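You operate a simulated robot arm through the tools that you are given. There is no shell and no other tool.

You are at the controls of a simulated robot arm. One attempt, no reset.

JOB
Tap both skid plugs home and tighten both skid bolts at program 3.
Fine: on the wooden skid; light blows with the mallet; one run each with the power driver, no red light; both tools back.

Only the result counts: the job must be done as asked and must still hold three seconds after the hand-in. Knocking over, shifting, dropping, spilling or breaking anything else fails it.

ROBOT AND FRAMES
A 7-joint arm with a three-finger gripper, fixed in place. Base frame: the origin is at the foot of the arm, x ahead of it, y to its left, z up; the work surface is at about z = 800. Readings come in mm, degrees, newtons and seconds.
Its first joint turns from -166.0 to 166.0 degrees. Payload 2.69 kg.
Tool frame: the origin (TCP) lies between the finger pads and is the grasp point; the fingertips stand 29 mm ahead of it; z points along the fingers, y is the line along which they close. The gripper opens to 120 mm. The gripper's body begins 78 mm behind the TCP.
Orientation is that of the tool frame in the base frame, as a unit quaternion [w, x, y, z]. With the fingers straight down and closing along the base's y, the tool's x points along the base's -x, its y along +y and its z along -z.

CONTROLS
- The arm moves only by the tool send_rows. Its argument "deltas" is a list of rows, each a list of 6 numbers: the shift along the tool's x, y, z in units of 25 mm (1.0 is 25 mm), then the turn, a rotation vector about the tool's x, y, z in units of 8 degrees (1.0 is 8 degrees). In form: [[x, y, z, ax, ay, az], ...]. A call has 1 to 20 rows; each row shifts and turns the commanded pose from where the row before left it, along the tool's axes as they then stand. "claw" is the closure in counts, from 0 (fully open) to 255 (shut), set as the call begins (left out, the last holds). A call with a number of a shift or a turn outside -1 to 1 is refused whole. A row lasts 0.2 s, in which the tool goes at most 50 mm and 8.6 degrees; a call with a longer step from one row to the next is refused whole, and so is a gripper value outside its range. A pose out of reach is approached as far as the arm can. The call stops where the force on the tool passes 40 N (or 10 N more than at its start, if that is more) or the arm is blocked; 0.2 s more then pass. The fingers move at their own pace and stop on an object; they squeeze with about 43 N. The grip force told is the motor's: it shows also when the fingers shut on nothing. Time passes only in rows, and 0.2 s behind the last, so rows that do not move let the fingers close. The reply holds the time, the measured pose of the TCP, the force on the tool along the base axes, the opening and the grip force, in the units named above and with some noise, with the torque about the TCP (base axes, N m) and any sound that the robot's microphone picked up.
- Cameras (640 x 400 px; columns grow to the right, rows downward): "scene" is fixed at [399.5, -500.8, 1646.8]; the picture's right is [0.90, -0.43, 0.00], its down [-0.42, -0.88, -0.24] and it looks along [0.10, 0.21, -0.97] (base axes); focal length 282 px, centre (320, 200). "wrist" rides on the gripper at [63, 0, -104] in the tool frame; the picture's right is [0.01, 1.00, 0.00], its down [-0.83, 0.00, -0.56] and it looks along [-0.56, 0.00, 0.83] (tool axes); focal length 275 px, centre (320, 200). There is no depth. A picture from a camera that has moved, and an enlarged one, comes with that camera's place and axes in the base frame and with its lens.
- grab_frame(camera): a new picture of that camera. The clock stands still meanwhile.
- lift_body(by): slides the trunk up (or, below 0, down) by that many mm; the arm rides with it, the base frame stays. It gives what a move gives, with no picture.
- enlarge(camera, box): a new picture of the part [left, top, right, bottom] of that camera's present view, enlarged. The clock stands still meanwhile.
- hand_in(): hands the job in; it is judged then, once.

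Nothing tells you positions but the pictures and the camera data. Unless the task says otherwise, let go and move clear before handing in.

The tools are called by a JSON object that holds its "method" and its "body". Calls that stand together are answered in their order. send_rows: Moves the arm, as the interface text tells. Its arguments: {"type":"object","properties":{"deltas":{"type":"array"},"claw":{"type":"number"}},"required":["deltas"]} The other tools are called the same way: lift_body (by) slides the trunk up or down; grab_frame (camera) takes a picture; enlarge (camera, box) takes an enlarged picture of a part of a camera's view; hand_in () hands the job in.

At the start:

```text
clock: 0.0
tool_pos: [528.2, -184.0, 1161.4]
tool_rot: [0.001, -0.001, 1.0, 0.0]
force: [0.0, 0.0, -0.1]
moment: [-0.05, 0.02, 0.01]
gripper_width: 120.2
grip_force: 0.1
trunk travel left (down, up): [-450.0, 136.0]
```

scene: 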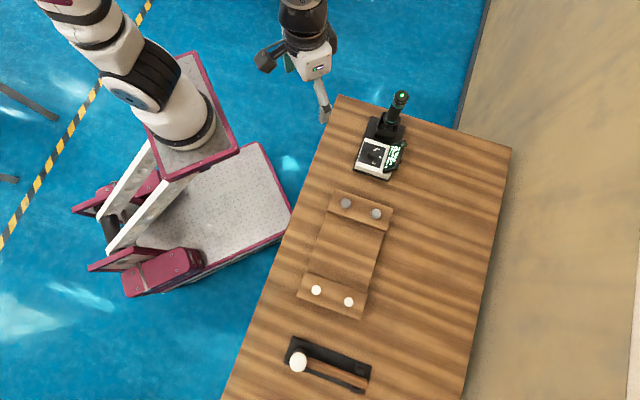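
wrist: 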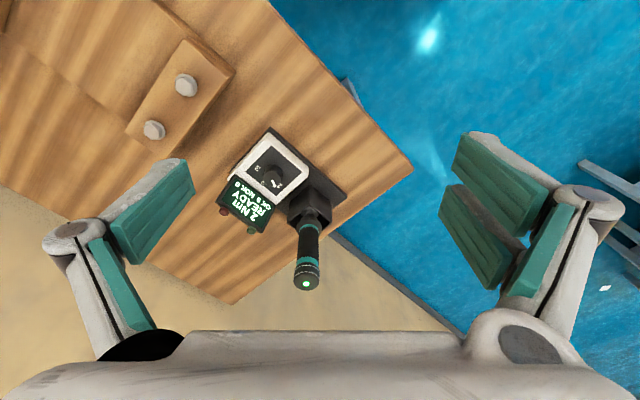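

I see a table with a power driver on a stand with a program dial, a wooden skid with two bolts (grey) and two plugs (white), and a mallet in a holder. I will take enlarged pictures first to locate everything.

{"method": "enlarge", "body": {"camera": "scene", "box": [330, 80, 430, 190]}}

{"method": "enlarge", "body": {"camera": "scene", "box": [280, 180, 410, 325]}}

{"method": "enlarge", "body": {"camera": "scene", "box": [270, 320, 390, 400]}}

{"method": "enlarge", "body": {"camera": "wrist", "box": [200, 110, 370, 300]}}

```text
3.64 times, centred on (380, 135) of scene
camera zoom: at [399.5, -500.8, 1646.8], right [0.9, -0.43, 0.0], down [-0.42, -0.88, -0.24], along [0.1, 0.21, -0.97], focal length 1024 px, centre (102, 436)
```

zoom: 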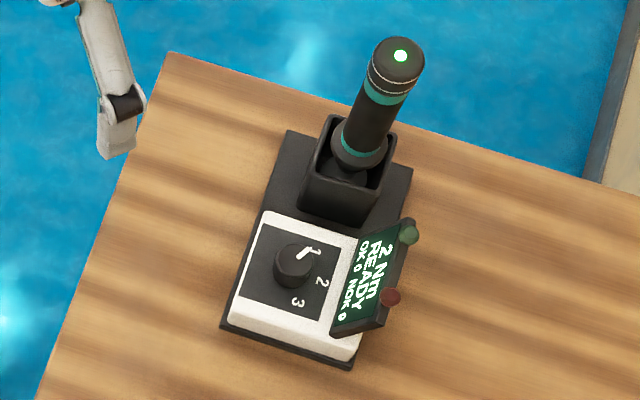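

```text
2.76 times, centred on (345, 252) of scene
camera zoom: at [399.5, -500.8, 1646.8], right [0.9, -0.43, 0.0], down [-0.42, -0.88, -0.24], along [0.1, 0.21, -0.97], focal length 777 px, centre (251, 55)
```

zoom: 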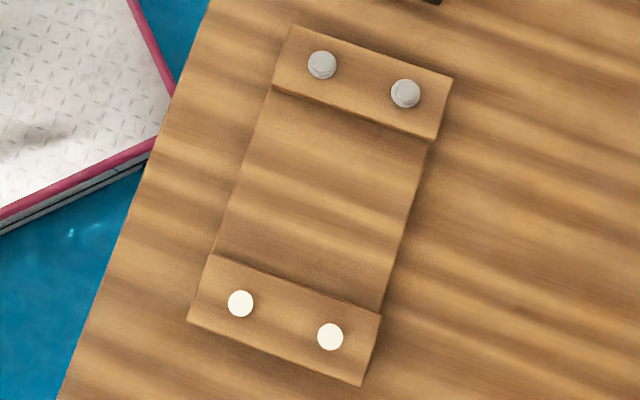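

```text
5.00 times, centred on (330, 360) of scene
camera zoom: at [399.5, -500.8, 1646.8], right [0.9, -0.43, 0.0], down [-0.42, -0.88, -0.24], along [0.1, 0.21, -0.97], focal length 1408 px, centre (270, -600)
```

zoom: 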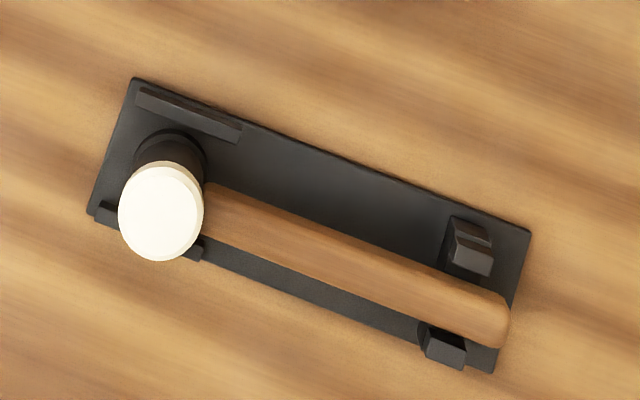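

```text
2.11 times, centred on (285, 205) of wrist
camera zoom: at [464.1, -183.4, 1266.4], right [-0.01, 1.0, 0.0], down [0.83, 0.0, 0.56], along [0.56, 0.0, -0.83], focal length 580 px, centre (394, 190)
```

zoom: 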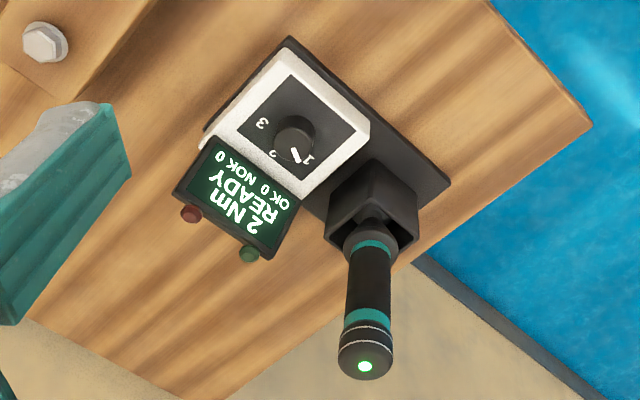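

Everything seems to lie on a table turned about -45° about the base: the stand with knob near (691,-263,850), driver top near (774,-203,1011), bolts near (547,-366) and (613,-431), plugs near (365,-548) and (431,-615), and the mallet head near (255,-680). I move closer to the stand to look at the dial and the driver.

{"method": "send_rows", "body": {"deltas": [[-0.9, -0.63, 0.8, 0, 0, 0], [-0.9, -0.63, 0.8, 0, 0, 0], [-0.9, -0.63, 0.8, 0, 0, 0], [-0.9, -0.63, 0.8, 0, 0, 0], [-0.9, -0.63, 0.8, 0, 0, 0], [0, 0, 0, 0, 0, 0]]}}

{"method": "grab_frame", "body": {"camera": "wrist"}}

{"method": "grab_frame", "body": {"camera": "scene"}}

```text
clock: 1.4
tool_pos: [640.0, -264.1, 1061.5]
tool_rot: [0.0, -0.001, 1.0, 0.0]
force: [0.2, 0.0, 0.1]
moment: [0.0, -0.03, 0.02]
gripper_width: 120.2
grip_force: 0.0
trunk travel left (down, up): [-450.0, 136.0]
```

```text
taken
camera wrist: at [575.2, -263.0, 1166.0], right [-0.01, 1.0, 0.0], down [0.83, 0.0, 0.56], along [0.56, 0.0, -0.83], focal length 275 px, centre (320, 200)
```

wrist: 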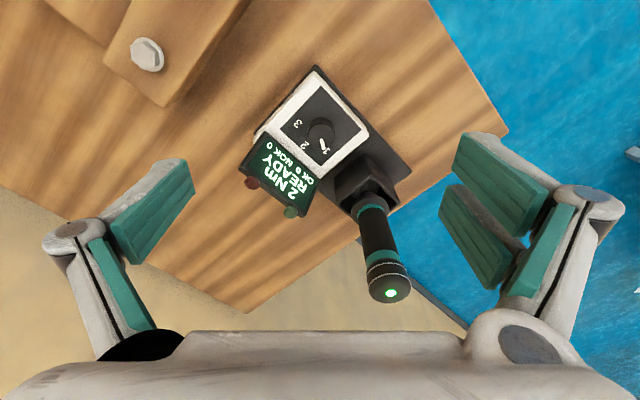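

```text
taken
```

scene: 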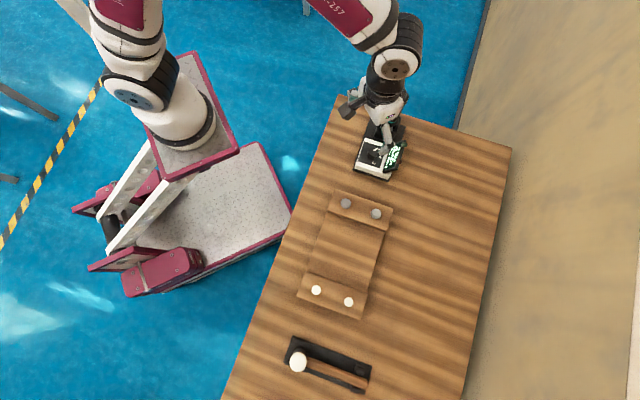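

{"method": "enlarge", "body": {"camera": "wrist", "box": [230, 50, 420, 170]}}

{"method": "enlarge", "body": {"camera": "wrist", "box": [320, 140, 440, 310]}}

{"method": "enlarge", "body": {"camera": "wrist", "box": [80, 0, 240, 110]}}

```text
3.33 times, centred on (325, 110) of wrist
camera zoom: at [575.2, -263.0, 1166.0], right [-0.01, 1.0, 0.0], down [0.83, 0.0, 0.56], along [0.56, 0.0, -0.83], focal length 918 px, centre (303, 500)
```

zoom: 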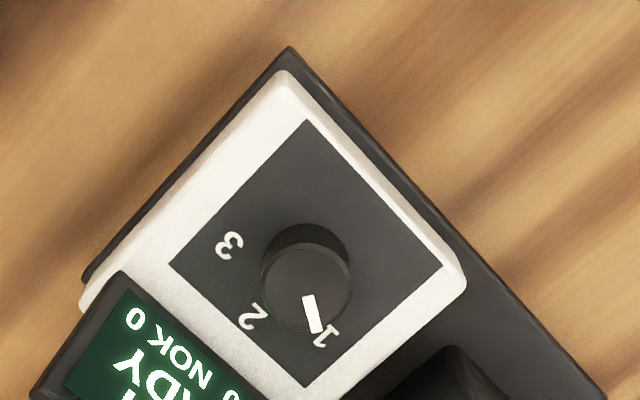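

```text
2.35 times, centred on (380, 225) of wrist
camera zoom: at [575.2, -263.0, 1166.0], right [-0.01, 1.0, 0.0], down [0.83, 0.0, 0.56], along [0.56, 0.0, -0.83], focal length 648 px, centre (179, 141)
```

zoom: 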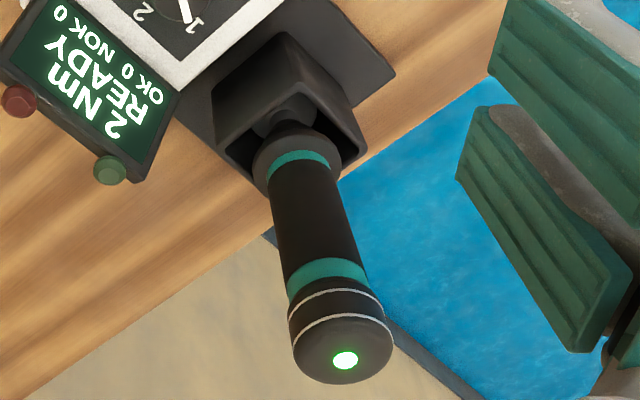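

```text
3.64 times, centred on (160, 55) of wrist
camera zoom: at [575.2, -263.0, 1166.0], right [-0.01, 1.0, 0.0], down [0.83, 0.0, 0.56], along [0.56, 0.0, -0.83], focal length 1001 px, centre (902, 727)
```

zoom: 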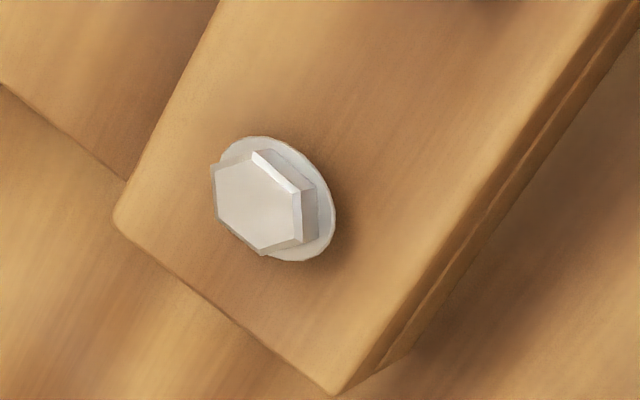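

The dial sits at 1 (2 Nm), with marks 60° apart clockwise, so going from 1 to 3 is a 120° clockwise turn; the bolt heads are flanged hexes. I go lower for a sharper view of the knob.

{"method": "send_rows", "body": {"deltas": [[0, 0, 0.95, 0, 0, 0], [0, 0, 0.95, 0, 0, 0], [0, 0, 0.95, 0, 0, 0], [0, 0, 0.95, 0, 0, 0], [0, 0, 0.95, 0, 0, 0], [0, 0, 0.95, 0, 0, 0], [0, 0, 0, 0, 0, 0]]}}

{"method": "grab_frame", "body": {"camera": "wrist"}}

{"method": "enlarge", "body": {"camera": "wrist", "box": [220, 100, 420, 260]}}

```text
clock: 3.0
tool_pos: [641.0, -262.7, 918.9]
tool_rot: [-0.001, -0.001, 1.0, 0.0]
force: [0.0, 0.7, 1.2]
moment: [-0.01, -0.04, 0.0]
gripper_width: 120.3
grip_force: 0.0
trunk travel left (down, up): [-450.0, 136.0]
```

```text
taken
camera wrist: at [577.3, -262.0, 1023.0], right [-0.01, 1.0, 0.0], down [0.83, 0.0, 0.56], along [0.56, 0.0, -0.83], focal length 275 px, centre (320, 200)
```

wrist: 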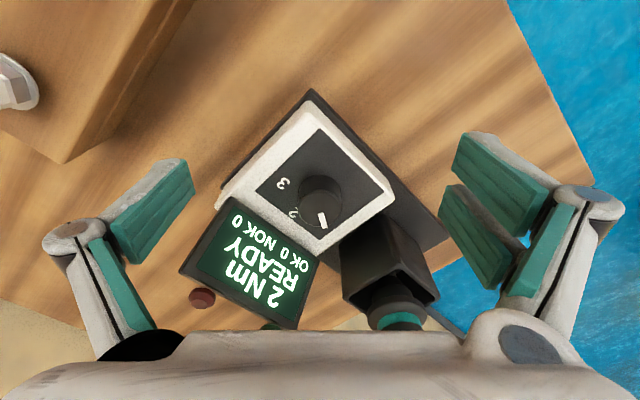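

```text
2.50 times, centred on (320, 180) of wrist
camera zoom: at [577.3, -262.0, 1023.0], right [-0.01, 1.0, 0.0], down [0.83, 0.0, 0.56], along [0.56, 0.0, -0.83], focal length 688 px, centre (320, 250)
```

zoom: 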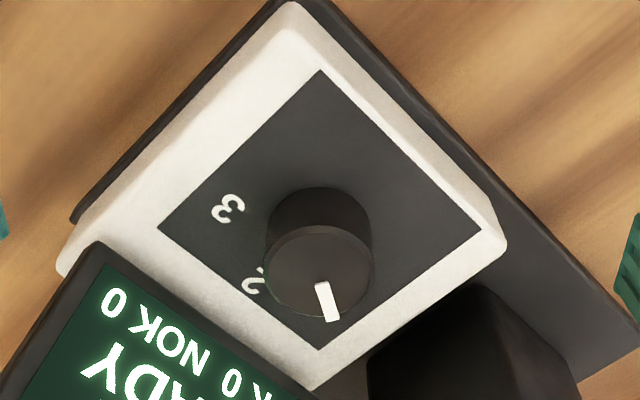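

The knob is about 31 mm across, centred near (692,-262) with its top near z=862 and the panel near 845. I partly close the fingers, rise, move above the knob and turn the hand by +60° so the wrist camera stays away from the driver during the later 120° turn.

{"method": "send_rows", "body": {"deltas": [[0, 0, -0.8, 0, 0, 0], [0, 0, -0.8, 0, 0, 0], [-0.68, 0, 0, 0, 0, 0], [-0.68, 0, 0, 0, 0, 0], [-0.68, 0, 0, 0, 0, 0], [0, 0, 0, 0, 0, -0.9375], [0, 0, 0, 0, 0, -0.9375], [0, 0, 0, 0, 0, -0.9375], [0, 0, 0, 0, 0, -0.9375], [0, 0, 0, 0, 0, -0.9375], [0, 0, 0, 0, 0, -0.9375], [0, 0, 0, 0, 0, -0.9375], [0, 0, 0, 0, 0, -0.9375], [0, 0, 0, 0, 0, 0]], "claw": 140}}

{"method": "grab_frame", "body": {"camera": "wrist"}}

{"method": "grab_frame", "body": {"camera": "scene"}}

```text
clock: 6.0
tool_pos: [690.0, -262.5, 960.9]
tool_rot: [0.0, -0.5, 0.866, -0.001]
force: [0.1, -0.5, 0.9]
moment: [0.0, -0.04, 0.01]
gripper_width: 54.3
grip_force: 0.1
trunk travel left (down, up): [-450.0, 136.0]
```

```text
taken
camera wrist: at [659.4, -316.6, 1064.0], right [-0.87, 0.49, 0.0], down [0.41, 0.72, 0.56], along [0.27, 0.48, -0.83], focal length 275 px, centre (320, 200)
```

wrist: 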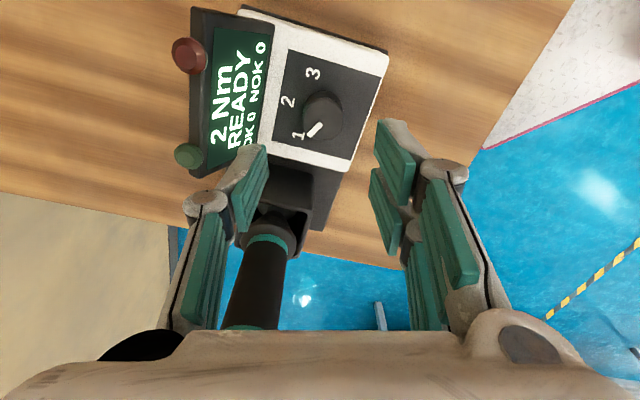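

```text
taken
```

scene: 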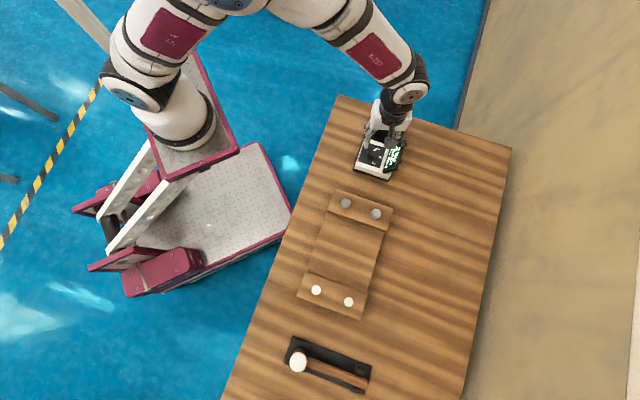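

{"method": "enlarge", "body": {"camera": "wrist", "box": [260, 60, 390, 180]}}

{"method": "enlarge", "body": {"camera": "scene", "box": [345, 90, 415, 190]}}

```text
3.33 times, centred on (325, 120) of wrist
camera zoom: at [659.4, -316.6, 1064.0], right [-0.87, 0.49, 0.0], down [0.41, 0.72, 0.56], along [0.27, 0.48, -0.83], focal length 918 px, centre (303, 467)
```

zoom: 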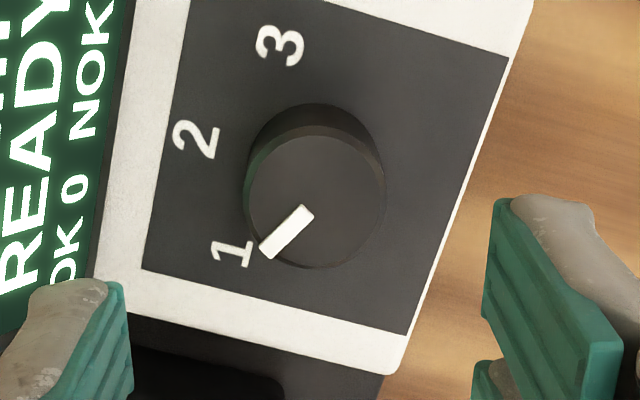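

```text
4.00 times, centred on (380, 140) of scene
camera zoom: at [399.5, -500.8, 1646.8], right [0.9, -0.43, 0.0], down [-0.42, -0.88, -0.24], along [0.1, 0.21, -0.97], focal length 1126 px, centre (80, 440)
```

zoom: 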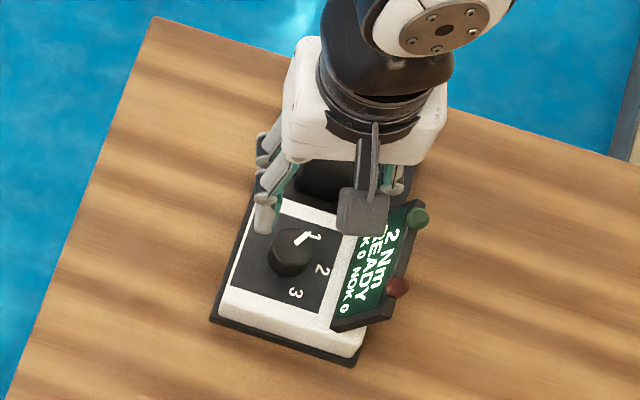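

Knob centre looks about 2.5 mm toward tool +y from the tool axis. I correct this, come down to just above it and check again.

{"method": "send_rows", "body": {"deltas": [[0, 0.1, 0, 0, 0, 0], [0, 0, 0.8, 0, 0, 0], [0, 0, 0.8, 0, 0, 0], [0, 0, 0, 0, 0, 0]]}}

{"method": "enlarge", "body": {"camera": "wrist", "box": [220, 60, 420, 200]}}

```text
clock: 7.0
tool_pos: [690.2, -259.8, 921.2]
tool_rot: [0.0, -0.5, 0.866, 0.0]
force: [0.0, -0.2, -0.2]
moment: [0.0, 0.01, -0.02]
gripper_width: 54.0
grip_force: 0.1
trunk travel left (down, up): [-450.0, 136.0]
```

```text
2.86 times, centred on (320, 130) of wrist
camera zoom: at [657.3, -314.9, 1023.4], right [-0.87, 0.49, 0.0], down [0.41, 0.72, 0.56], along [0.28, 0.48, -0.83], focal length 786 px, centre (320, 400)
```

zoom: 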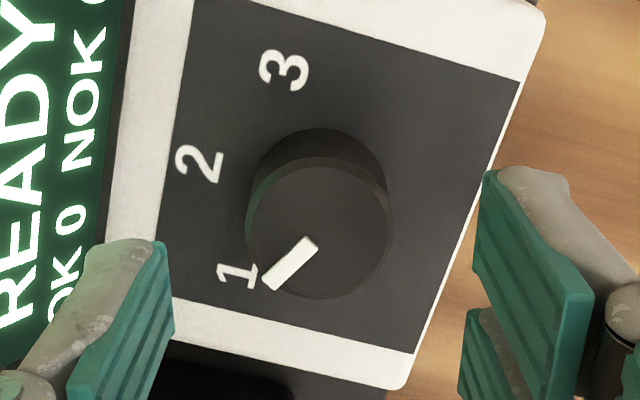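

The knob is well centred between the fingers. I descend around it and close.

{"method": "send_rows", "body": {"deltas": [[0, 0, 0.5, 0, 0, 0], [0, 0, 0.5, 0, 0, 0], [0, 0, 0.3, 0, 0, 0], [0, 0, 0.2, 0, 0, 0], [0, 0, 0, 0, 0, 0]]}}

{"method": "send_rows", "body": {"deltas": [[0, 0, 0, 0, 0, 0], [0, 0, 0, 0, 0, 0], [0, 0, 0, 0, 0, 0]], "claw": 255}}

{"method": "grab_frame", "body": {"camera": "wrist"}}

```text
clock: 8.2
tool_pos: [689.6, -260.5, 882.7]
tool_rot: [0.0, -0.5, 0.866, 0.0]
force: [0.3, -0.1, 1.3]
moment: [0.01, -0.01, -0.01]
gripper_width: 54.2
grip_force: 0.0
trunk travel left (down, up): [-450.0, 136.0]
```

```text
clock: 9.0
tool_pos: [689.5, -261.4, 882.3]
tool_rot: [0.0, -0.5, 0.866, 0.001]
force: [-1.2, 0.6, 0.9]
moment: [-0.1, 0.1, -0.08]
gripper_width: 29.7
grip_force: 45.2
trunk travel left (down, up): [-450.0, 136.0]
```

```text
taken
camera wrist: at [657.3, -315.1, 986.6], right [-0.87, 0.5, 0.0], down [0.41, 0.72, 0.56], along [0.28, 0.48, -0.83], focal length 275 px, centre (320, 200)
```

wrist: 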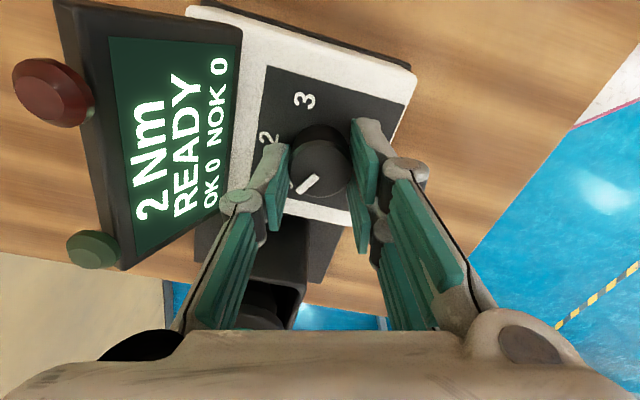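

The knob is gripped (29.7 mm). I turn 60° clockwise first and look.

{"method": "send_rows", "body": {"deltas": [[0, 0, 0, 0, 0, 0.75], [0, 0, 0, 0, 0, 0.75], [0, 0, 0, 0, 0, 0.75], [0, 0, 0, 0, 0, 0.75], [0, 0, 0, 0, 0, 0.75], [0, 0, 0, 0, 0, 0.75], [0, 0, 0, 0, 0, 0.75], [0, 0, 0, 0, 0, 0.75], [0, 0, 0, 0, 0, 0.75], [0, 0, 0, 0, 0, 0.75], [0, 0, 0, 0, 0, 0]]}}

{"method": "grab_frame", "body": {"camera": "wrist"}}

```text
clock: 11.4
tool_pos: [689.4, -261.3, 882.6]
tool_rot: [0.001, -0.001, 1.0, -0.001]
force: [13.8, -0.6, 10.6]
moment: [0.04, -0.17, 0.0]
gripper_width: 29.7
grip_force: 44.8
trunk travel left (down, up): [-450.0, 136.0]
```

```text
taken
camera wrist: at [625.8, -261.7, 986.4], right [0.0, 1.0, 0.0], down [0.83, 0.0, 0.56], along [0.56, 0.0, -0.83], focal length 275 px, centre (320, 200)
```

wrist: 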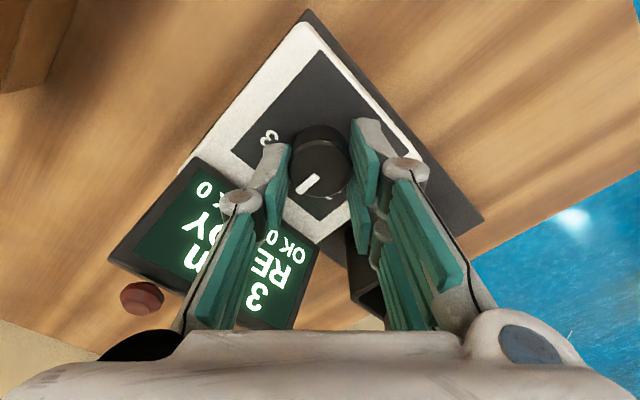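

The display now reads 3 Nm (program 2). I turn the second 60°.

{"method": "send_rows", "body": {"deltas": [[0, 0, 0, 0, 0, 0.75], [0, 0, 0, 0, 0, 0.75], [0, 0, 0, 0, 0, 0.75], [0, 0, 0, 0, 0, 0.75], [0, 0, 0, 0, 0, 0.75], [0, 0, 0, 0, 0, 0.75], [0, 0, 0, 0, 0, 0.75], [0, 0, 0, 0, 0, 0.75], [0, 0, 0, 0, 0, 0.75], [0, 0, 0, 0, 0, 0.75], [0, 0, 0, 0, 0, 0]]}}

{"method": "grab_frame", "body": {"camera": "wrist"}}

{"method": "enlarge", "body": {"camera": "scene", "box": [345, 90, 415, 190]}}

```text
clock: 13.8
tool_pos: [688.6, -262.8, 881.3]
tool_rot: [0.001, 0.5, 0.866, 0.0]
force: [6.2, -22.6, 14.6]
moment: [-0.61, -0.06, 0.01]
gripper_width: 29.8
grip_force: 45.3
trunk travel left (down, up): [-450.0, 136.0]
```

```text
taken
camera wrist: at [656.7, -207.9, 986.3], right [0.86, 0.5, 0.0], down [0.42, -0.72, 0.56], along [0.28, -0.48, -0.83], focal length 275 px, centre (320, 200)
```

wrist: 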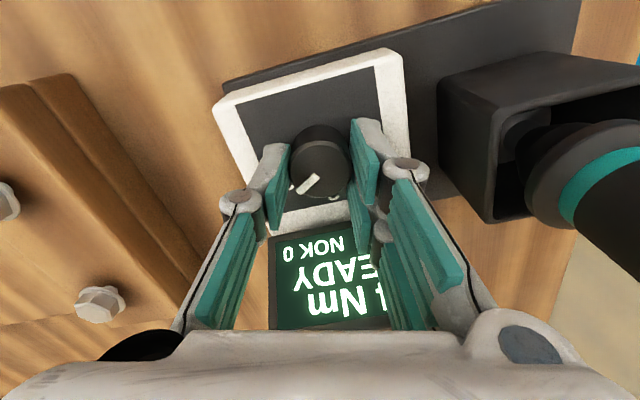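

```text
4.00 times, centred on (380, 140) of scene
camera zoom: at [399.5, -500.8, 1646.8], right [0.9, -0.43, 0.0], down [-0.42, -0.88, -0.24], along [0.1, 0.21, -0.97], focal length 1126 px, centre (80, 440)
```

zoom: 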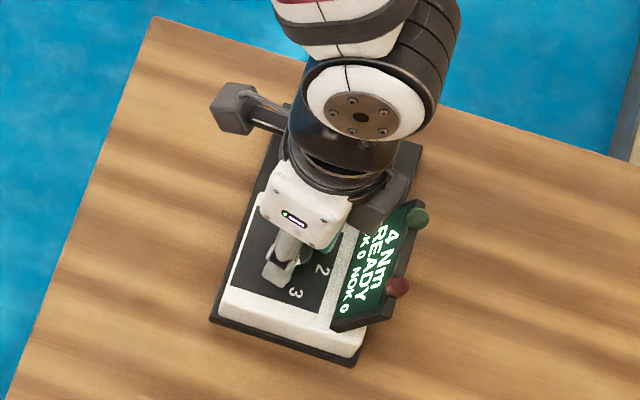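

The display shows 4 Nm READY with the pointer turned 120°, so program 3 is set. I open and rise straight up.

{"method": "send_rows", "body": {"deltas": [[0, 0, 0, 0, 0, 0], [0, 0, 0, 0, 0, 0], [0, 0, -0.4, 0, 0, 0], [0, 0, -0.8, 0, 0, 0], [0, 0, -0.9, 0, 0, 0], [0, 0, -0.9, 0, 0, 0], [0, 0, -0.9, 0, 0, 0], [0, 0, -0.9, 0, 0, 0], [0, 0, -0.9, 0, 0, 0], [0, 0, 0, 0, 0, 0]], "claw": 140}}

{"method": "grab_frame", "body": {"camera": "wrist"}}

{"method": "grab_frame", "body": {"camera": "scene"}}

```text
clock: 16.0
tool_pos: [689.5, -263.0, 1024.6]
tool_rot: [0.0, 0.5, 0.866, -0.001]
force: [0.8, 0.0, -0.2]
moment: [0.01, 0.01, 0.02]
gripper_width: 54.1
grip_force: 0.0
trunk travel left (down, up): [-450.0, 136.0]
```

```text
taken
camera wrist: at [657.2, -207.3, 1128.7], right [0.86, 0.5, 0.0], down [0.42, -0.72, 0.56], along [0.28, -0.48, -0.83], focal length 275 px, centre (320, 200)
```

wrist: 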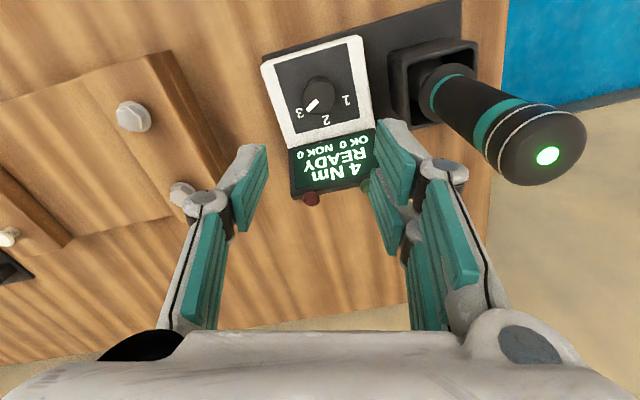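

```text
taken
```

scene: 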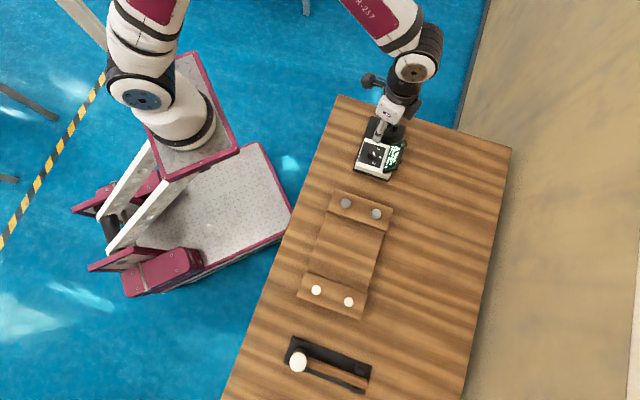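

{"method": "enlarge", "body": {"camera": "wrist", "box": [380, 20, 600, 200]}}

{"method": "enlarge", "body": {"camera": "scene", "box": [340, 70, 430, 190]}}

```text
2.22 times, centred on (490, 110) of wrist
camera zoom: at [657.2, -207.3, 1128.7], right [0.86, 0.5, 0.0], down [0.42, -0.72, 0.56], along [0.28, -0.48, -0.83], focal length 612 px, centre (-58, 400)
```

zoom: 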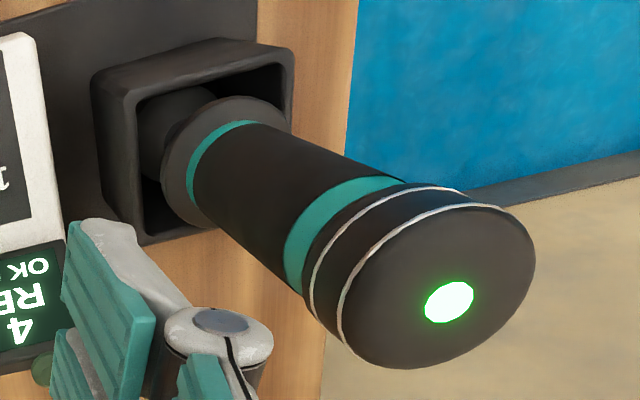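

```text
3.33 times, centred on (385, 130) of scene
camera zoom: at [399.5, -500.8, 1646.8], right [0.9, -0.43, 0.0], down [-0.42, -0.88, -0.24], along [0.1, 0.21, -0.97], focal length 939 px, centre (103, 433)
```

zoom: 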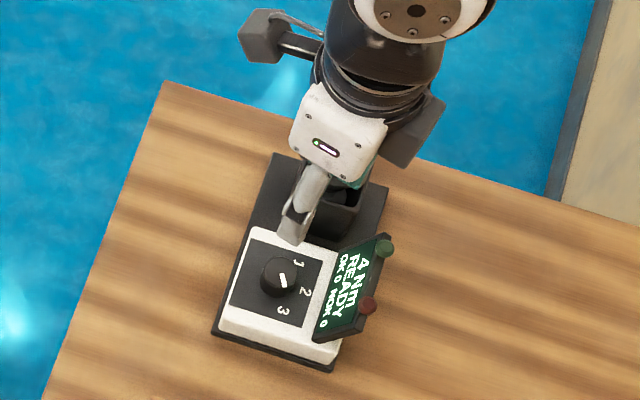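

Program 3 (4 Nm) is set. The driver stands vertically near (774.5,-201) with top near z=1011 and a grip zone from about 905 to 970. I go above it and check centring.

{"method": "send_rows", "body": {"deltas": [[0, 0, -0.8, 0, 0, 0], [0, 0, -0.8, 0, 0, 0], [0.079, 0.831, 0, 0, 0, 0], [0.079, 0.831, 0, 0, 0, 0], [0.079, 0.831, 0, 0, 0, 0], [0.079, 0.831, 0, 0, 0, 0], [0.079, 0.831, 0, 0, 0, 0], [0, 0, 0, 0, 0, 0], [0, 0, 0, 0, 0, 0]], "claw": 100}}

{"method": "grab_frame", "body": {"camera": "wrist"}}

{"method": "grab_frame", "body": {"camera": "scene"}}

```text
clock: 18.0
tool_pos: [774.3, -201.7, 1064.6]
tool_rot: [0.0, 0.499, 0.867, 0.0]
force: [-0.6, -0.3, -0.3]
moment: [-0.01, 0.01, 0.0]
gripper_width: 73.1
grip_force: 0.1
trunk travel left (down, up): [-450.0, 136.0]
```

```text
taken
camera wrist: at [742.5, -145.7, 1167.8], right [0.86, 0.5, 0.0], down [0.42, -0.72, 0.56], along [0.28, -0.48, -0.83], focal length 275 px, centre (320, 200)
```

wrist: 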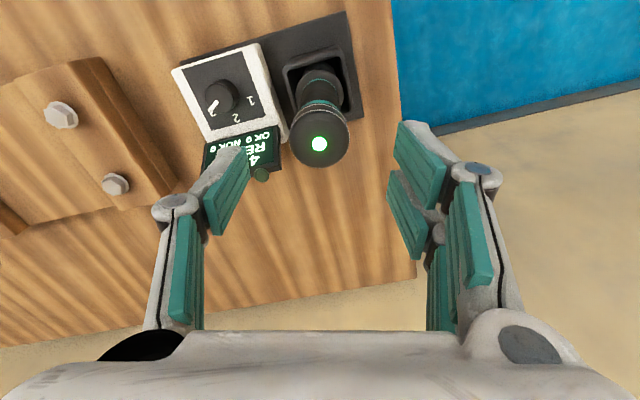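

```text
taken
```

scene: 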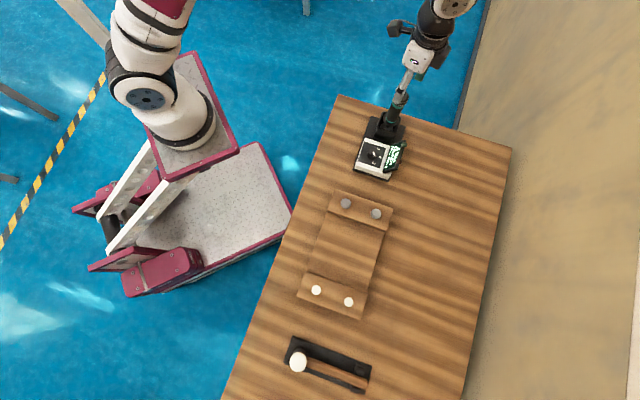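

{"method": "enlarge", "body": {"camera": "wrist", "box": [250, 50, 400, 180]}}

```text
3.08 times, centred on (325, 115) of wrist
camera zoom: at [742.5, -145.7, 1167.8], right [0.86, 0.5, 0.0], down [0.42, -0.72, 0.56], along [0.28, -0.48, -0.83], focal length 847 px, centre (305, 462)
```

zoom: 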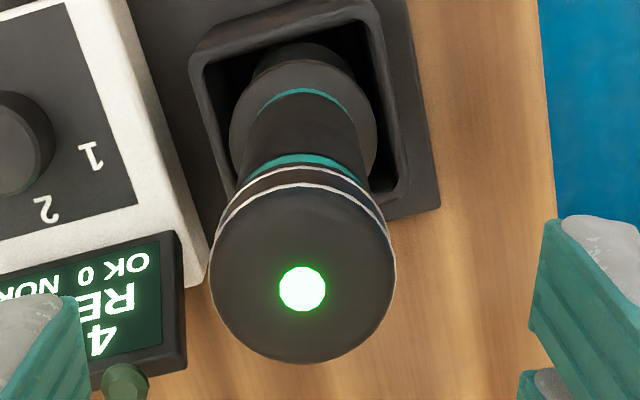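

The driver top is centred under the hand. I descend to the grip zone (TCP ≈ 944).

{"method": "send_rows", "body": {"deltas": [[0, 0, 0.8, 0, 0, 0], [0, 0, 0.8, 0, 0, 0], [0, 0, 0.8, 0, 0, 0], [0, 0, 0.8, 0, 0, 0], [0, 0, 0.8, 0, 0, 0], [0, 0, 0.5, 0, 0, 0], [0, 0, 0.3, 0, 0, 0], [0, 0, 0, 0, 0, 0]]}}

{"method": "grab_frame", "body": {"camera": "wrist"}}

{"method": "enlarge", "body": {"camera": "scene", "box": [350, 60, 430, 170]}}

```text
clock: 19.8
tool_pos: [776.2, -201.8, 944.0]
tool_rot: [0.0, 0.5, 0.866, 0.0]
force: [-0.8, 0.3, -0.7]
moment: [-0.02, -0.02, 0.01]
gripper_width: 72.8
grip_force: 0.0
trunk travel left (down, up): [-450.0, 136.0]
```

```text
taken
camera wrist: at [742.7, -145.9, 1047.9], right [0.86, 0.5, 0.0], down [0.42, -0.72, 0.56], along [0.28, -0.48, -0.83], focal length 275 px, centre (320, 200)
```

wrist: 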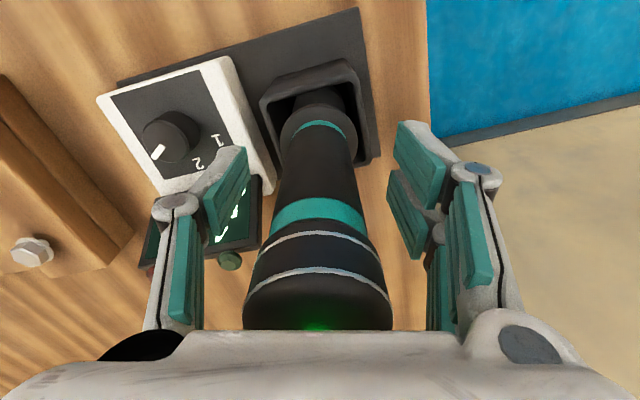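

```text
3.64 times, centred on (390, 115) of scene
camera zoom: at [399.5, -500.8, 1646.8], right [0.9, -0.43, 0.0], down [-0.42, -0.88, -0.24], along [0.1, 0.21, -0.97], focal length 1024 px, centre (66, 509)
```

zoom: 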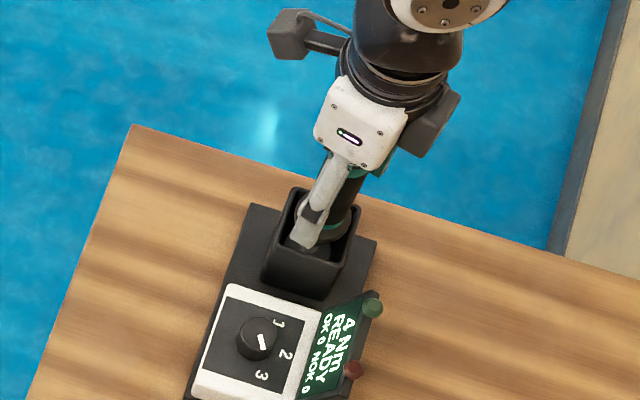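

{"method": "send_rows", "body": {"deltas": [[0, 0, 0, 0, 0, 0], [0, 0, 0, 0, 0, 0], [0, 0, 0, 0, 0, 0], [0, 0, 0, 0, 0, 0]], "claw": 255}}

{"method": "grab_frame", "body": {"camera": "wrist"}}

```text
clock: 20.8
tool_pos: [774.3, -200.2, 944.5]
tool_rot: [0.0, 0.5, 0.866, 0.0]
force: [-0.4, -1.4, 0.4]
moment: [-0.14, 0.03, 0.0]
gripper_width: 32.2
grip_force: 43.2
trunk travel left (down, up): [-450.0, 136.0]
```

```text
taken
camera wrist: at [742.6, -146.2, 1048.1], right [0.86, 0.5, 0.0], down [0.42, -0.72, 0.56], along [0.28, -0.48, -0.83], focal length 275 px, centre (320, 200)
```

wrist: 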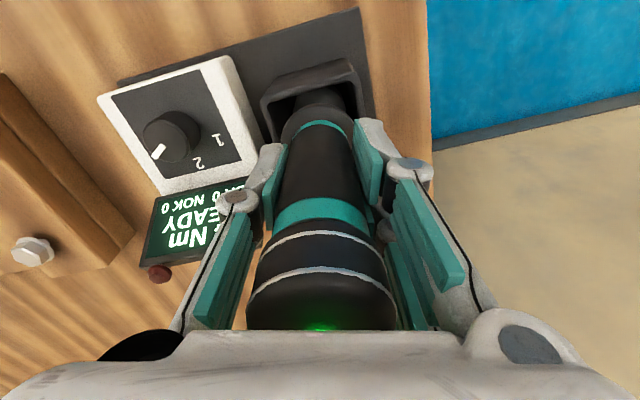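

The driver is gripped at 32.2 mm. I lift it straight out of its holster.

{"method": "send_rows", "body": {"deltas": [[0, 0, -0.2, 0, 0, 0], [0, 0, -0.4, 0, 0, 0], [0, 0, -0.6, 0, 0, 0], [0, 0, -0.8, 0, 0, 0], [0, 0, -0.8, 0, 0, 0], [0, 0, -0.8, 0, 0, 0], [0, 0, -0.8, 0, 0, 0], [0, 0, -0.8, 0, 0, 0], [0, 0, -0.8, 0, 0, 0], [0, 0, 0, 0, 0, 0]]}}

{"method": "grab_frame", "body": {"camera": "wrist"}}

{"method": "enlarge", "body": {"camera": "scene", "box": [350, 30, 470, 180]}}

```text
clock: 23.0
tool_pos: [774.2, -200.1, 1094.7]
tool_rot: [0.0, 0.5, 0.866, 0.0]
force: [0.8, 0.4, -5.3]
moment: [0.0, -0.03, 0.02]
gripper_width: 32.0
grip_force: 43.0
trunk travel left (down, up): [-450.0, 136.0]
```

```text
taken
camera wrist: at [742.3, -145.9, 1198.7], right [0.86, 0.5, 0.0], down [0.42, -0.72, 0.56], along [0.28, -0.48, -0.83], focal length 275 px, centre (320, 200)
```

wrist: 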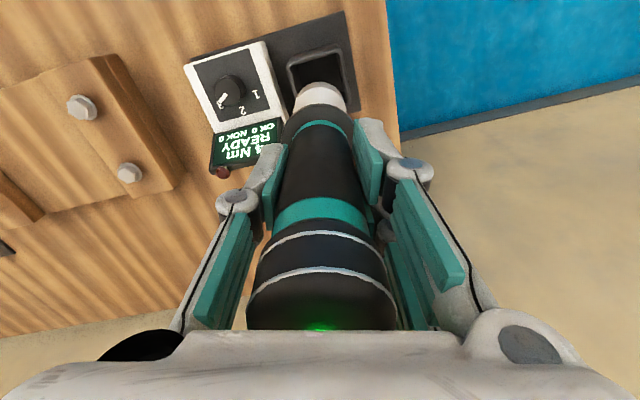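

```text
2.67 times, centred on (410, 105) of scene
camera zoom: at [399.5, -500.8, 1646.8], right [0.9, -0.43, 0.0], down [-0.42, -0.88, -0.24], along [0.1, 0.21, -0.97], focal length 751 px, centre (80, 453)
```

zoom: 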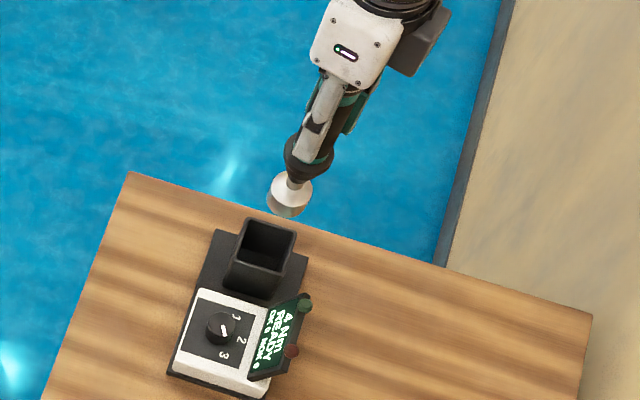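

The driver is out; its socket tip is about 131 mm below the grasp point. Now I measure the bolts in this view.

{"method": "enlarge", "body": {"camera": "wrist", "box": [50, 80, 170, 200]}}

{"method": "enlarge", "body": {"camera": "scene", "box": [325, 185, 400, 235]}}

{"method": "enlarge", "body": {"camera": "scene", "box": [290, 265, 375, 325]}}

```text
3.33 times, centred on (110, 140) of wrist
camera zoom: at [742.3, -145.9, 1198.7], right [0.86, 0.5, 0.0], down [0.42, -0.72, 0.56], along [0.28, -0.48, -0.83], focal length 918 px, centre (1020, 400)
```

zoom: 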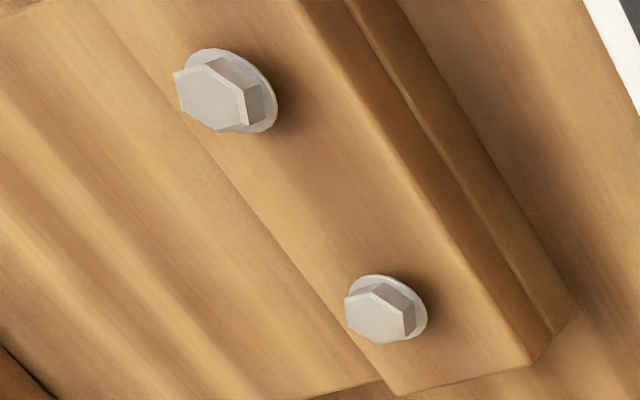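

```text
8.00 times, centred on (362, 210) of scene
camera zoom: at [399.5, -500.8, 1646.8], right [0.9, -0.43, 0.0], down [-0.42, -0.88, -0.24], along [0.1, 0.21, -0.97], focal length 2253 px, centre (-20, 120)
```

zoom: 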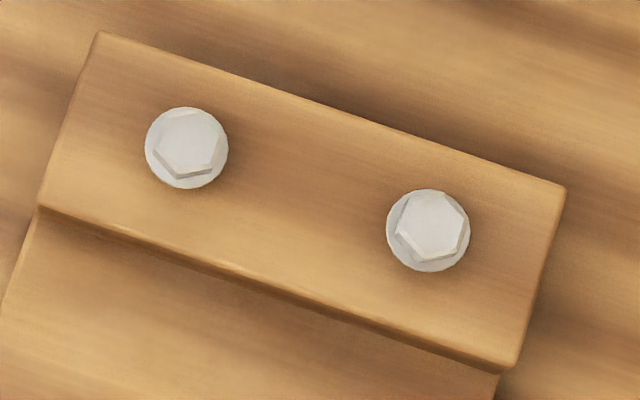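

```text
6.67 times, centred on (332, 295) of scene
camera zoom: at [399.5, -500.8, 1646.8], right [0.9, -0.43, 0.0], down [-0.42, -0.88, -0.24], along [0.1, 0.21, -0.97], focal length 1877 px, centre (237, -433)
```

zoom: 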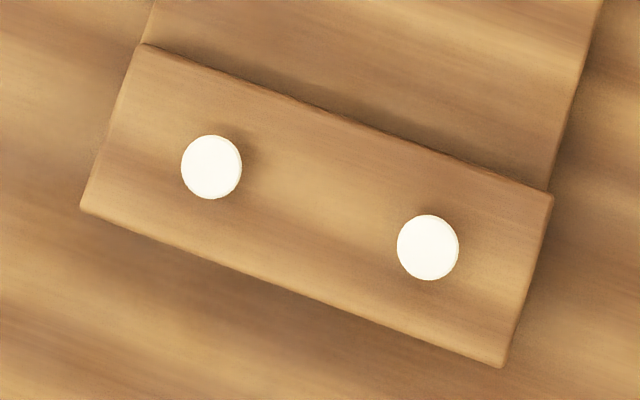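

Triangulation puts the bolt head tops at about (545,-369,871) and (608,-432,871). I carry the driver at constant height to above the first bolt.

{"method": "send_rows", "body": {"deltas": [[-0.04, -0.4, 0, 0, 0, 0], [-0.088, -0.808, 0, 0, 0, 0], [-0.088, -0.808, 0, 0, 0, 0], [-0.088, -0.808, 0, 0, 0, 0], [-0.088, -0.808, 0, 0, 0, 0], [-0.088, -0.808, 0, 0, 0, 0], [-0.088, -0.808, 0, 0, 0, 0], [-0.088, -0.808, 0, 0, 0, 0], [-0.088, -0.808, 0, 0, 0, 0], [-0.088, -0.808, 0, 0, 0, 0], [-0.088, -0.808, 0, 0, 0, 0], [-0.088, -0.808, 0, 0, 0, 0], [-0.088, -0.808, 0, 0, 0, 0], [-0.088, -0.808, 0, 0, 0, 0], [-0.046, -0.406, 0, 0, 0, 0], [0, 0, 0, 0, 0, 0]]}}

{"method": "grab_frame", "body": {"camera": "wrist"}}

{"method": "grab_frame", "body": {"camera": "scene"}}

```text
clock: 26.4
tool_pos: [544.2, -367.9, 1094.9]
tool_rot: [0.001, 0.5, 0.866, 0.001]
force: [-0.4, -0.3, -5.7]
moment: [-0.04, 0.01, -0.01]
gripper_width: 32.2
grip_force: 43.0
trunk travel left (down, up): [-450.0, 136.0]
```

```text
taken
camera wrist: at [512.7, -312.7, 1198.7], right [0.86, 0.5, 0.0], down [0.42, -0.72, 0.56], along [0.28, -0.48, -0.83], focal length 275 px, centre (320, 200)
```

wrist: 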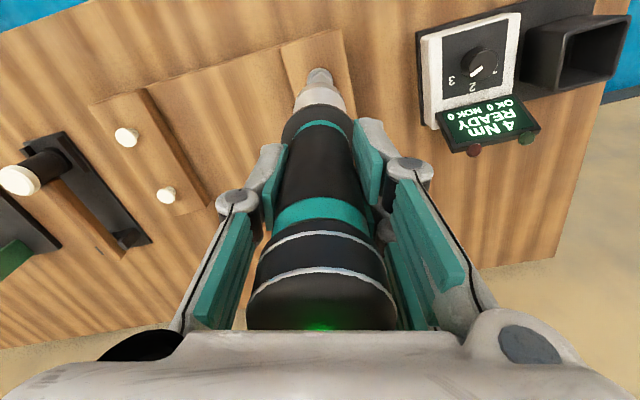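

```text
taken
```

scene: 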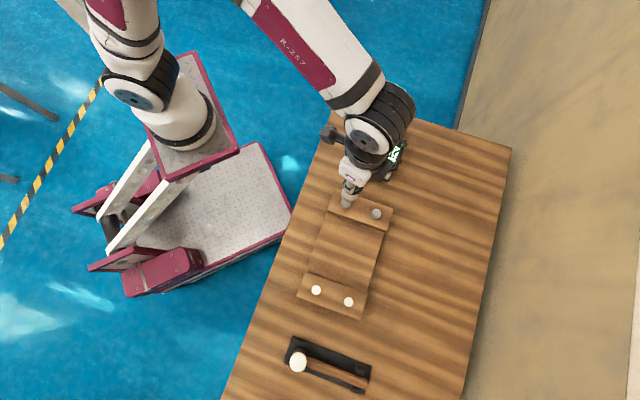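

{"method": "enlarge", "body": {"camera": "wrist", "box": [270, 40, 370, 130]}}

{"method": "enlarge", "body": {"camera": "scene", "box": [325, 165, 400, 225]}}

{"method": "enlarge", "body": {"camera": "wrist", "box": [0, 100, 220, 300]}}

```text
4.44 times, centred on (320, 85) of wrist
camera zoom: at [512.7, -312.7, 1198.7], right [0.86, 0.5, 0.0], down [0.42, -0.72, 0.56], along [0.28, -0.48, -0.83], focal length 1224 px, centre (320, 711)
```

zoom: 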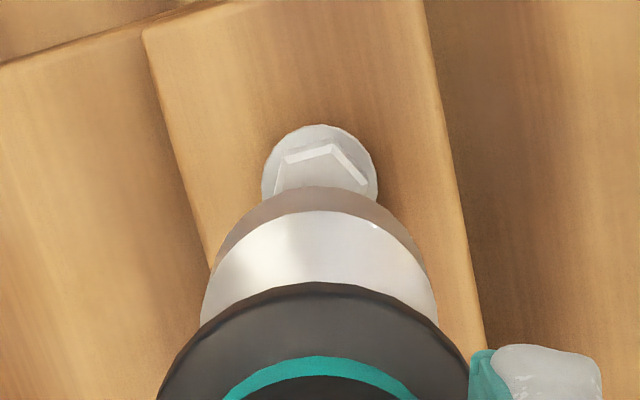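

```text
6.67 times, centred on (362, 195) of scene
camera zoom: at [399.5, -500.8, 1646.8], right [0.9, -0.43, 0.0], down [-0.42, -0.88, -0.24], along [0.1, 0.21, -0.97], focal length 1877 px, centre (37, 233)
```

zoom: 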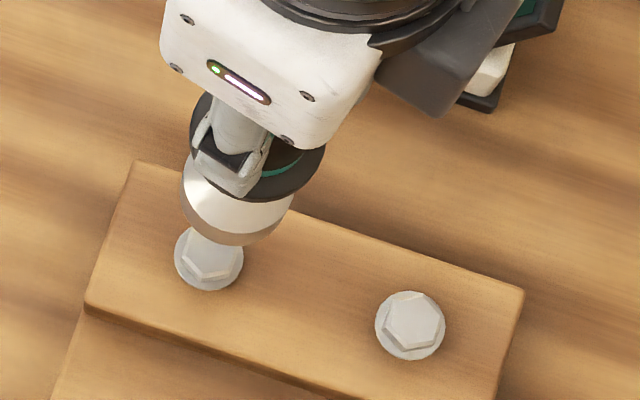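

```text
2.00 times, centred on (110, 200) of wrist
camera zoom: at [512.7, -312.7, 1198.7], right [0.86, 0.5, 0.0], down [0.42, -0.72, 0.56], along [0.28, -0.48, -0.83], focal length 551 px, centre (740, 200)
```

zoom: 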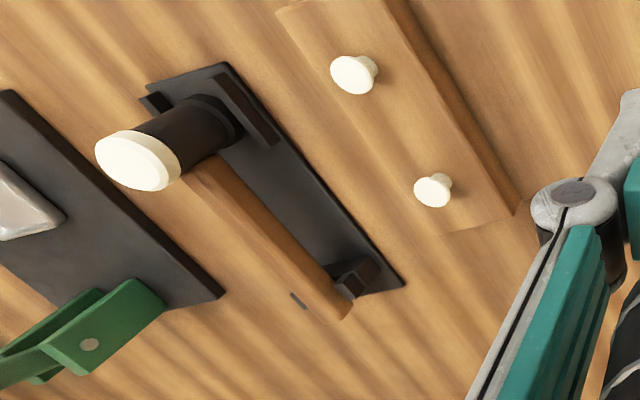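

Both views show the driver axis on the first bolt within about 1 mm. I lower to just above the bolt head.

{"method": "send_rows", "body": {"deltas": [[0, 0, 0.6, 0, 0, 0], [0, 0, 0.8, 0, 0, 0], [0, 0, 0.8, 0, 0, 0], [0, 0, 0.6, 0, 0, 0], [0, 0, 0.3, 0, 0, 0], [0, 0, 0, 0, 0, 0]]}}

{"method": "enlarge", "body": {"camera": "scene", "box": [325, 175, 385, 225]}}

{"method": "enlarge", "body": {"camera": "wrist", "box": [270, 40, 370, 130]}}

```text
clock: 27.8
tool_pos: [546.2, -366.8, 1016.7]
tool_rot: [0.001, 0.499, 0.866, 0.0]
force: [0.0, 0.4, -5.3]
moment: [0.02, -0.01, 0.04]
gripper_width: 32.6
grip_force: 42.8
trunk travel left (down, up): [-450.0, 136.0]
```

```text
8.00 times, centred on (355, 200) of scene
camera zoom: at [399.5, -500.8, 1646.8], right [0.9, -0.43, 0.0], down [-0.42, -0.88, -0.24], along [0.1, 0.21, -0.97], focal length 2253 px, centre (40, 200)
```

zoom: 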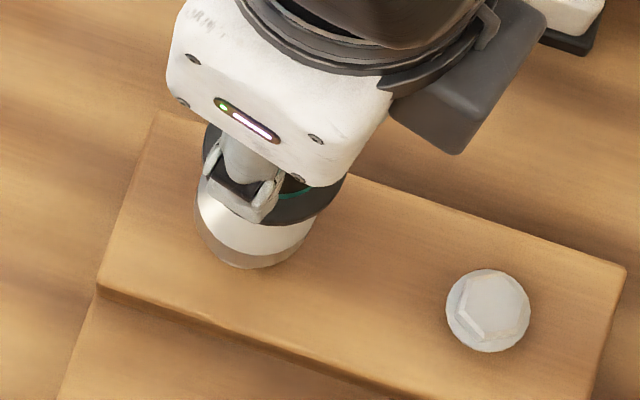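

```text
4.44 times, centred on (320, 85) of wrist
camera zoom: at [512.5, -312.4, 1120.6], right [0.86, 0.5, 0.0], down [0.42, -0.72, 0.56], along [0.28, -0.48, -0.83], focal length 1224 px, centre (320, 711)
```

zoom: 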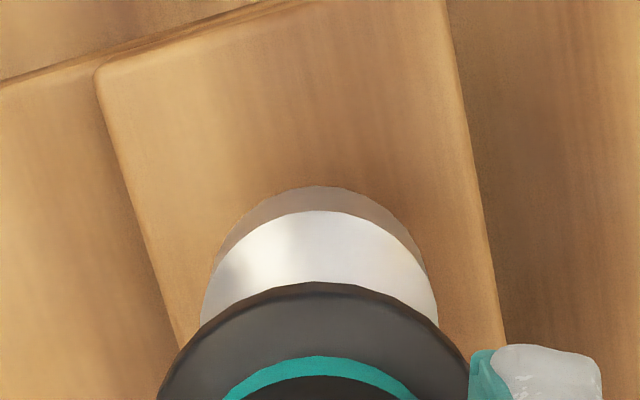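

Next I descend in small steps, watching the force.

{"method": "send_rows", "body": {"deltas": [[0, 0, 0.06, 0, 0, 0], [0, 0, 0.06, 0, 0, 0], [0, 0, 0.06, 0, 0, 0], [0, 0, 0.06, 0, 0, 0], [0, 0, 0.06, 0, 0, 0], [0, 0, 0.06, 0, 0, 0]]}}

```text
clock: 29.2
tool_pos: [543.4, -367.7, 1008.1]
tool_rot: [0.0, 0.5, 0.866, 0.0]
force: [0.4, -0.3, -5.6]
moment: [0.03, 0.0, 0.0]
gripper_width: 32.3
grip_force: 42.6
trunk travel left (down, up): [-450.0, 136.0]
```

{"method": "send_rows", "body": {"deltas": [[0, 0, 0.05, 0, 0, 0], [0, 0, 0.05, 0, 0, 0], [0, 0, 0.05, 0, 0, 0]]}}

```text
clock: 30.0
tool_pos: [544.6, -368.6, 1004.1]
tool_rot: [-0.001, 0.5, 0.866, 0.0]
force: [0.4, 0.1, -5.2]
moment: [-0.02, 0.02, -0.02]
gripper_width: 32.6
grip_force: 43.0
trunk travel left (down, up): [-450.0, 136.0]
```

{"method": "send_rows", "body": {"deltas": [[0, 0, 0.05, 0, 0, 0], [0, 0, 0.05, 0, 0, 0], [0, 0, 0.05, 0, 0, 0]]}}

{"method": "enlarge", "body": {"camera": "scene", "box": [325, 175, 385, 225]}}

```text
clock: 30.8
tool_pos: [544.0, -367.0, 1001.8]
tool_rot: [0.0, 0.5, 0.866, -0.001]
force: [-0.2, 0.8, -4.8]
moment: [0.0, 0.02, 0.0]
gripper_width: 32.1
grip_force: 43.3
trunk travel left (down, up): [-450.0, 136.0]
```

```text
8.00 times, centred on (355, 200) of scene
camera zoom: at [399.5, -500.8, 1646.8], right [0.9, -0.43, 0.0], down [-0.42, -0.88, -0.24], along [0.1, 0.21, -0.97], focal length 2253 px, centre (40, 200)
```

zoom: 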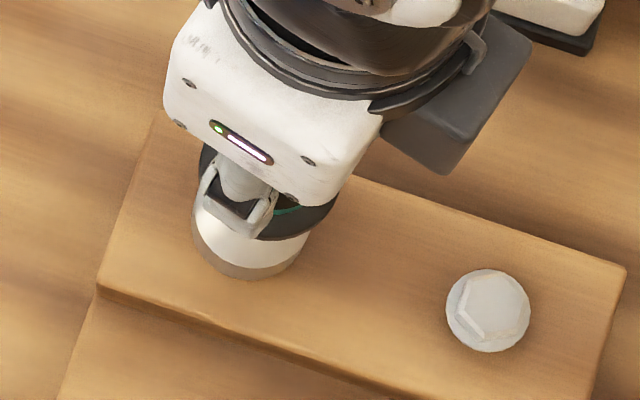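

{"method": "send_rows", "body": {"deltas": [[0, 0, 0.04, 0, 0, 0], [0, 0, 0.04, 0, 0, 0], [0, 0, 0.04, 0, 0, 0]]}}

```text
clock: 31.6
tool_pos: [543.9, -368.4, 998.0]
tool_rot: [0.0, 0.5, 0.866, -0.001]
force: [0.4, -0.6, -5.4]
moment: [0.02, 0.02, 0.03]
gripper_width: 32.2
grip_force: 42.9
trunk travel left (down, up): [-450.0, 136.0]
```

{"method": "send_rows", "body": {"deltas": [[0, 0, 0.04, 0, 0, 0], [0, 0, 0.04, 0, 0, 0], [0, 0, 0.04, 0, 0, 0]]}}

```text
clock: 32.4
tool_pos: [545.6, -368.8, 995.9]
tool_rot: [0.0, 0.5, 0.866, -0.001]
force: [-0.4, -0.1, 1.1]
moment: [0.07, 0.05, 0.0]
gripper_width: 32.3
grip_force: 43.8
trunk travel left (down, up): [-450.0, 136.0]
```

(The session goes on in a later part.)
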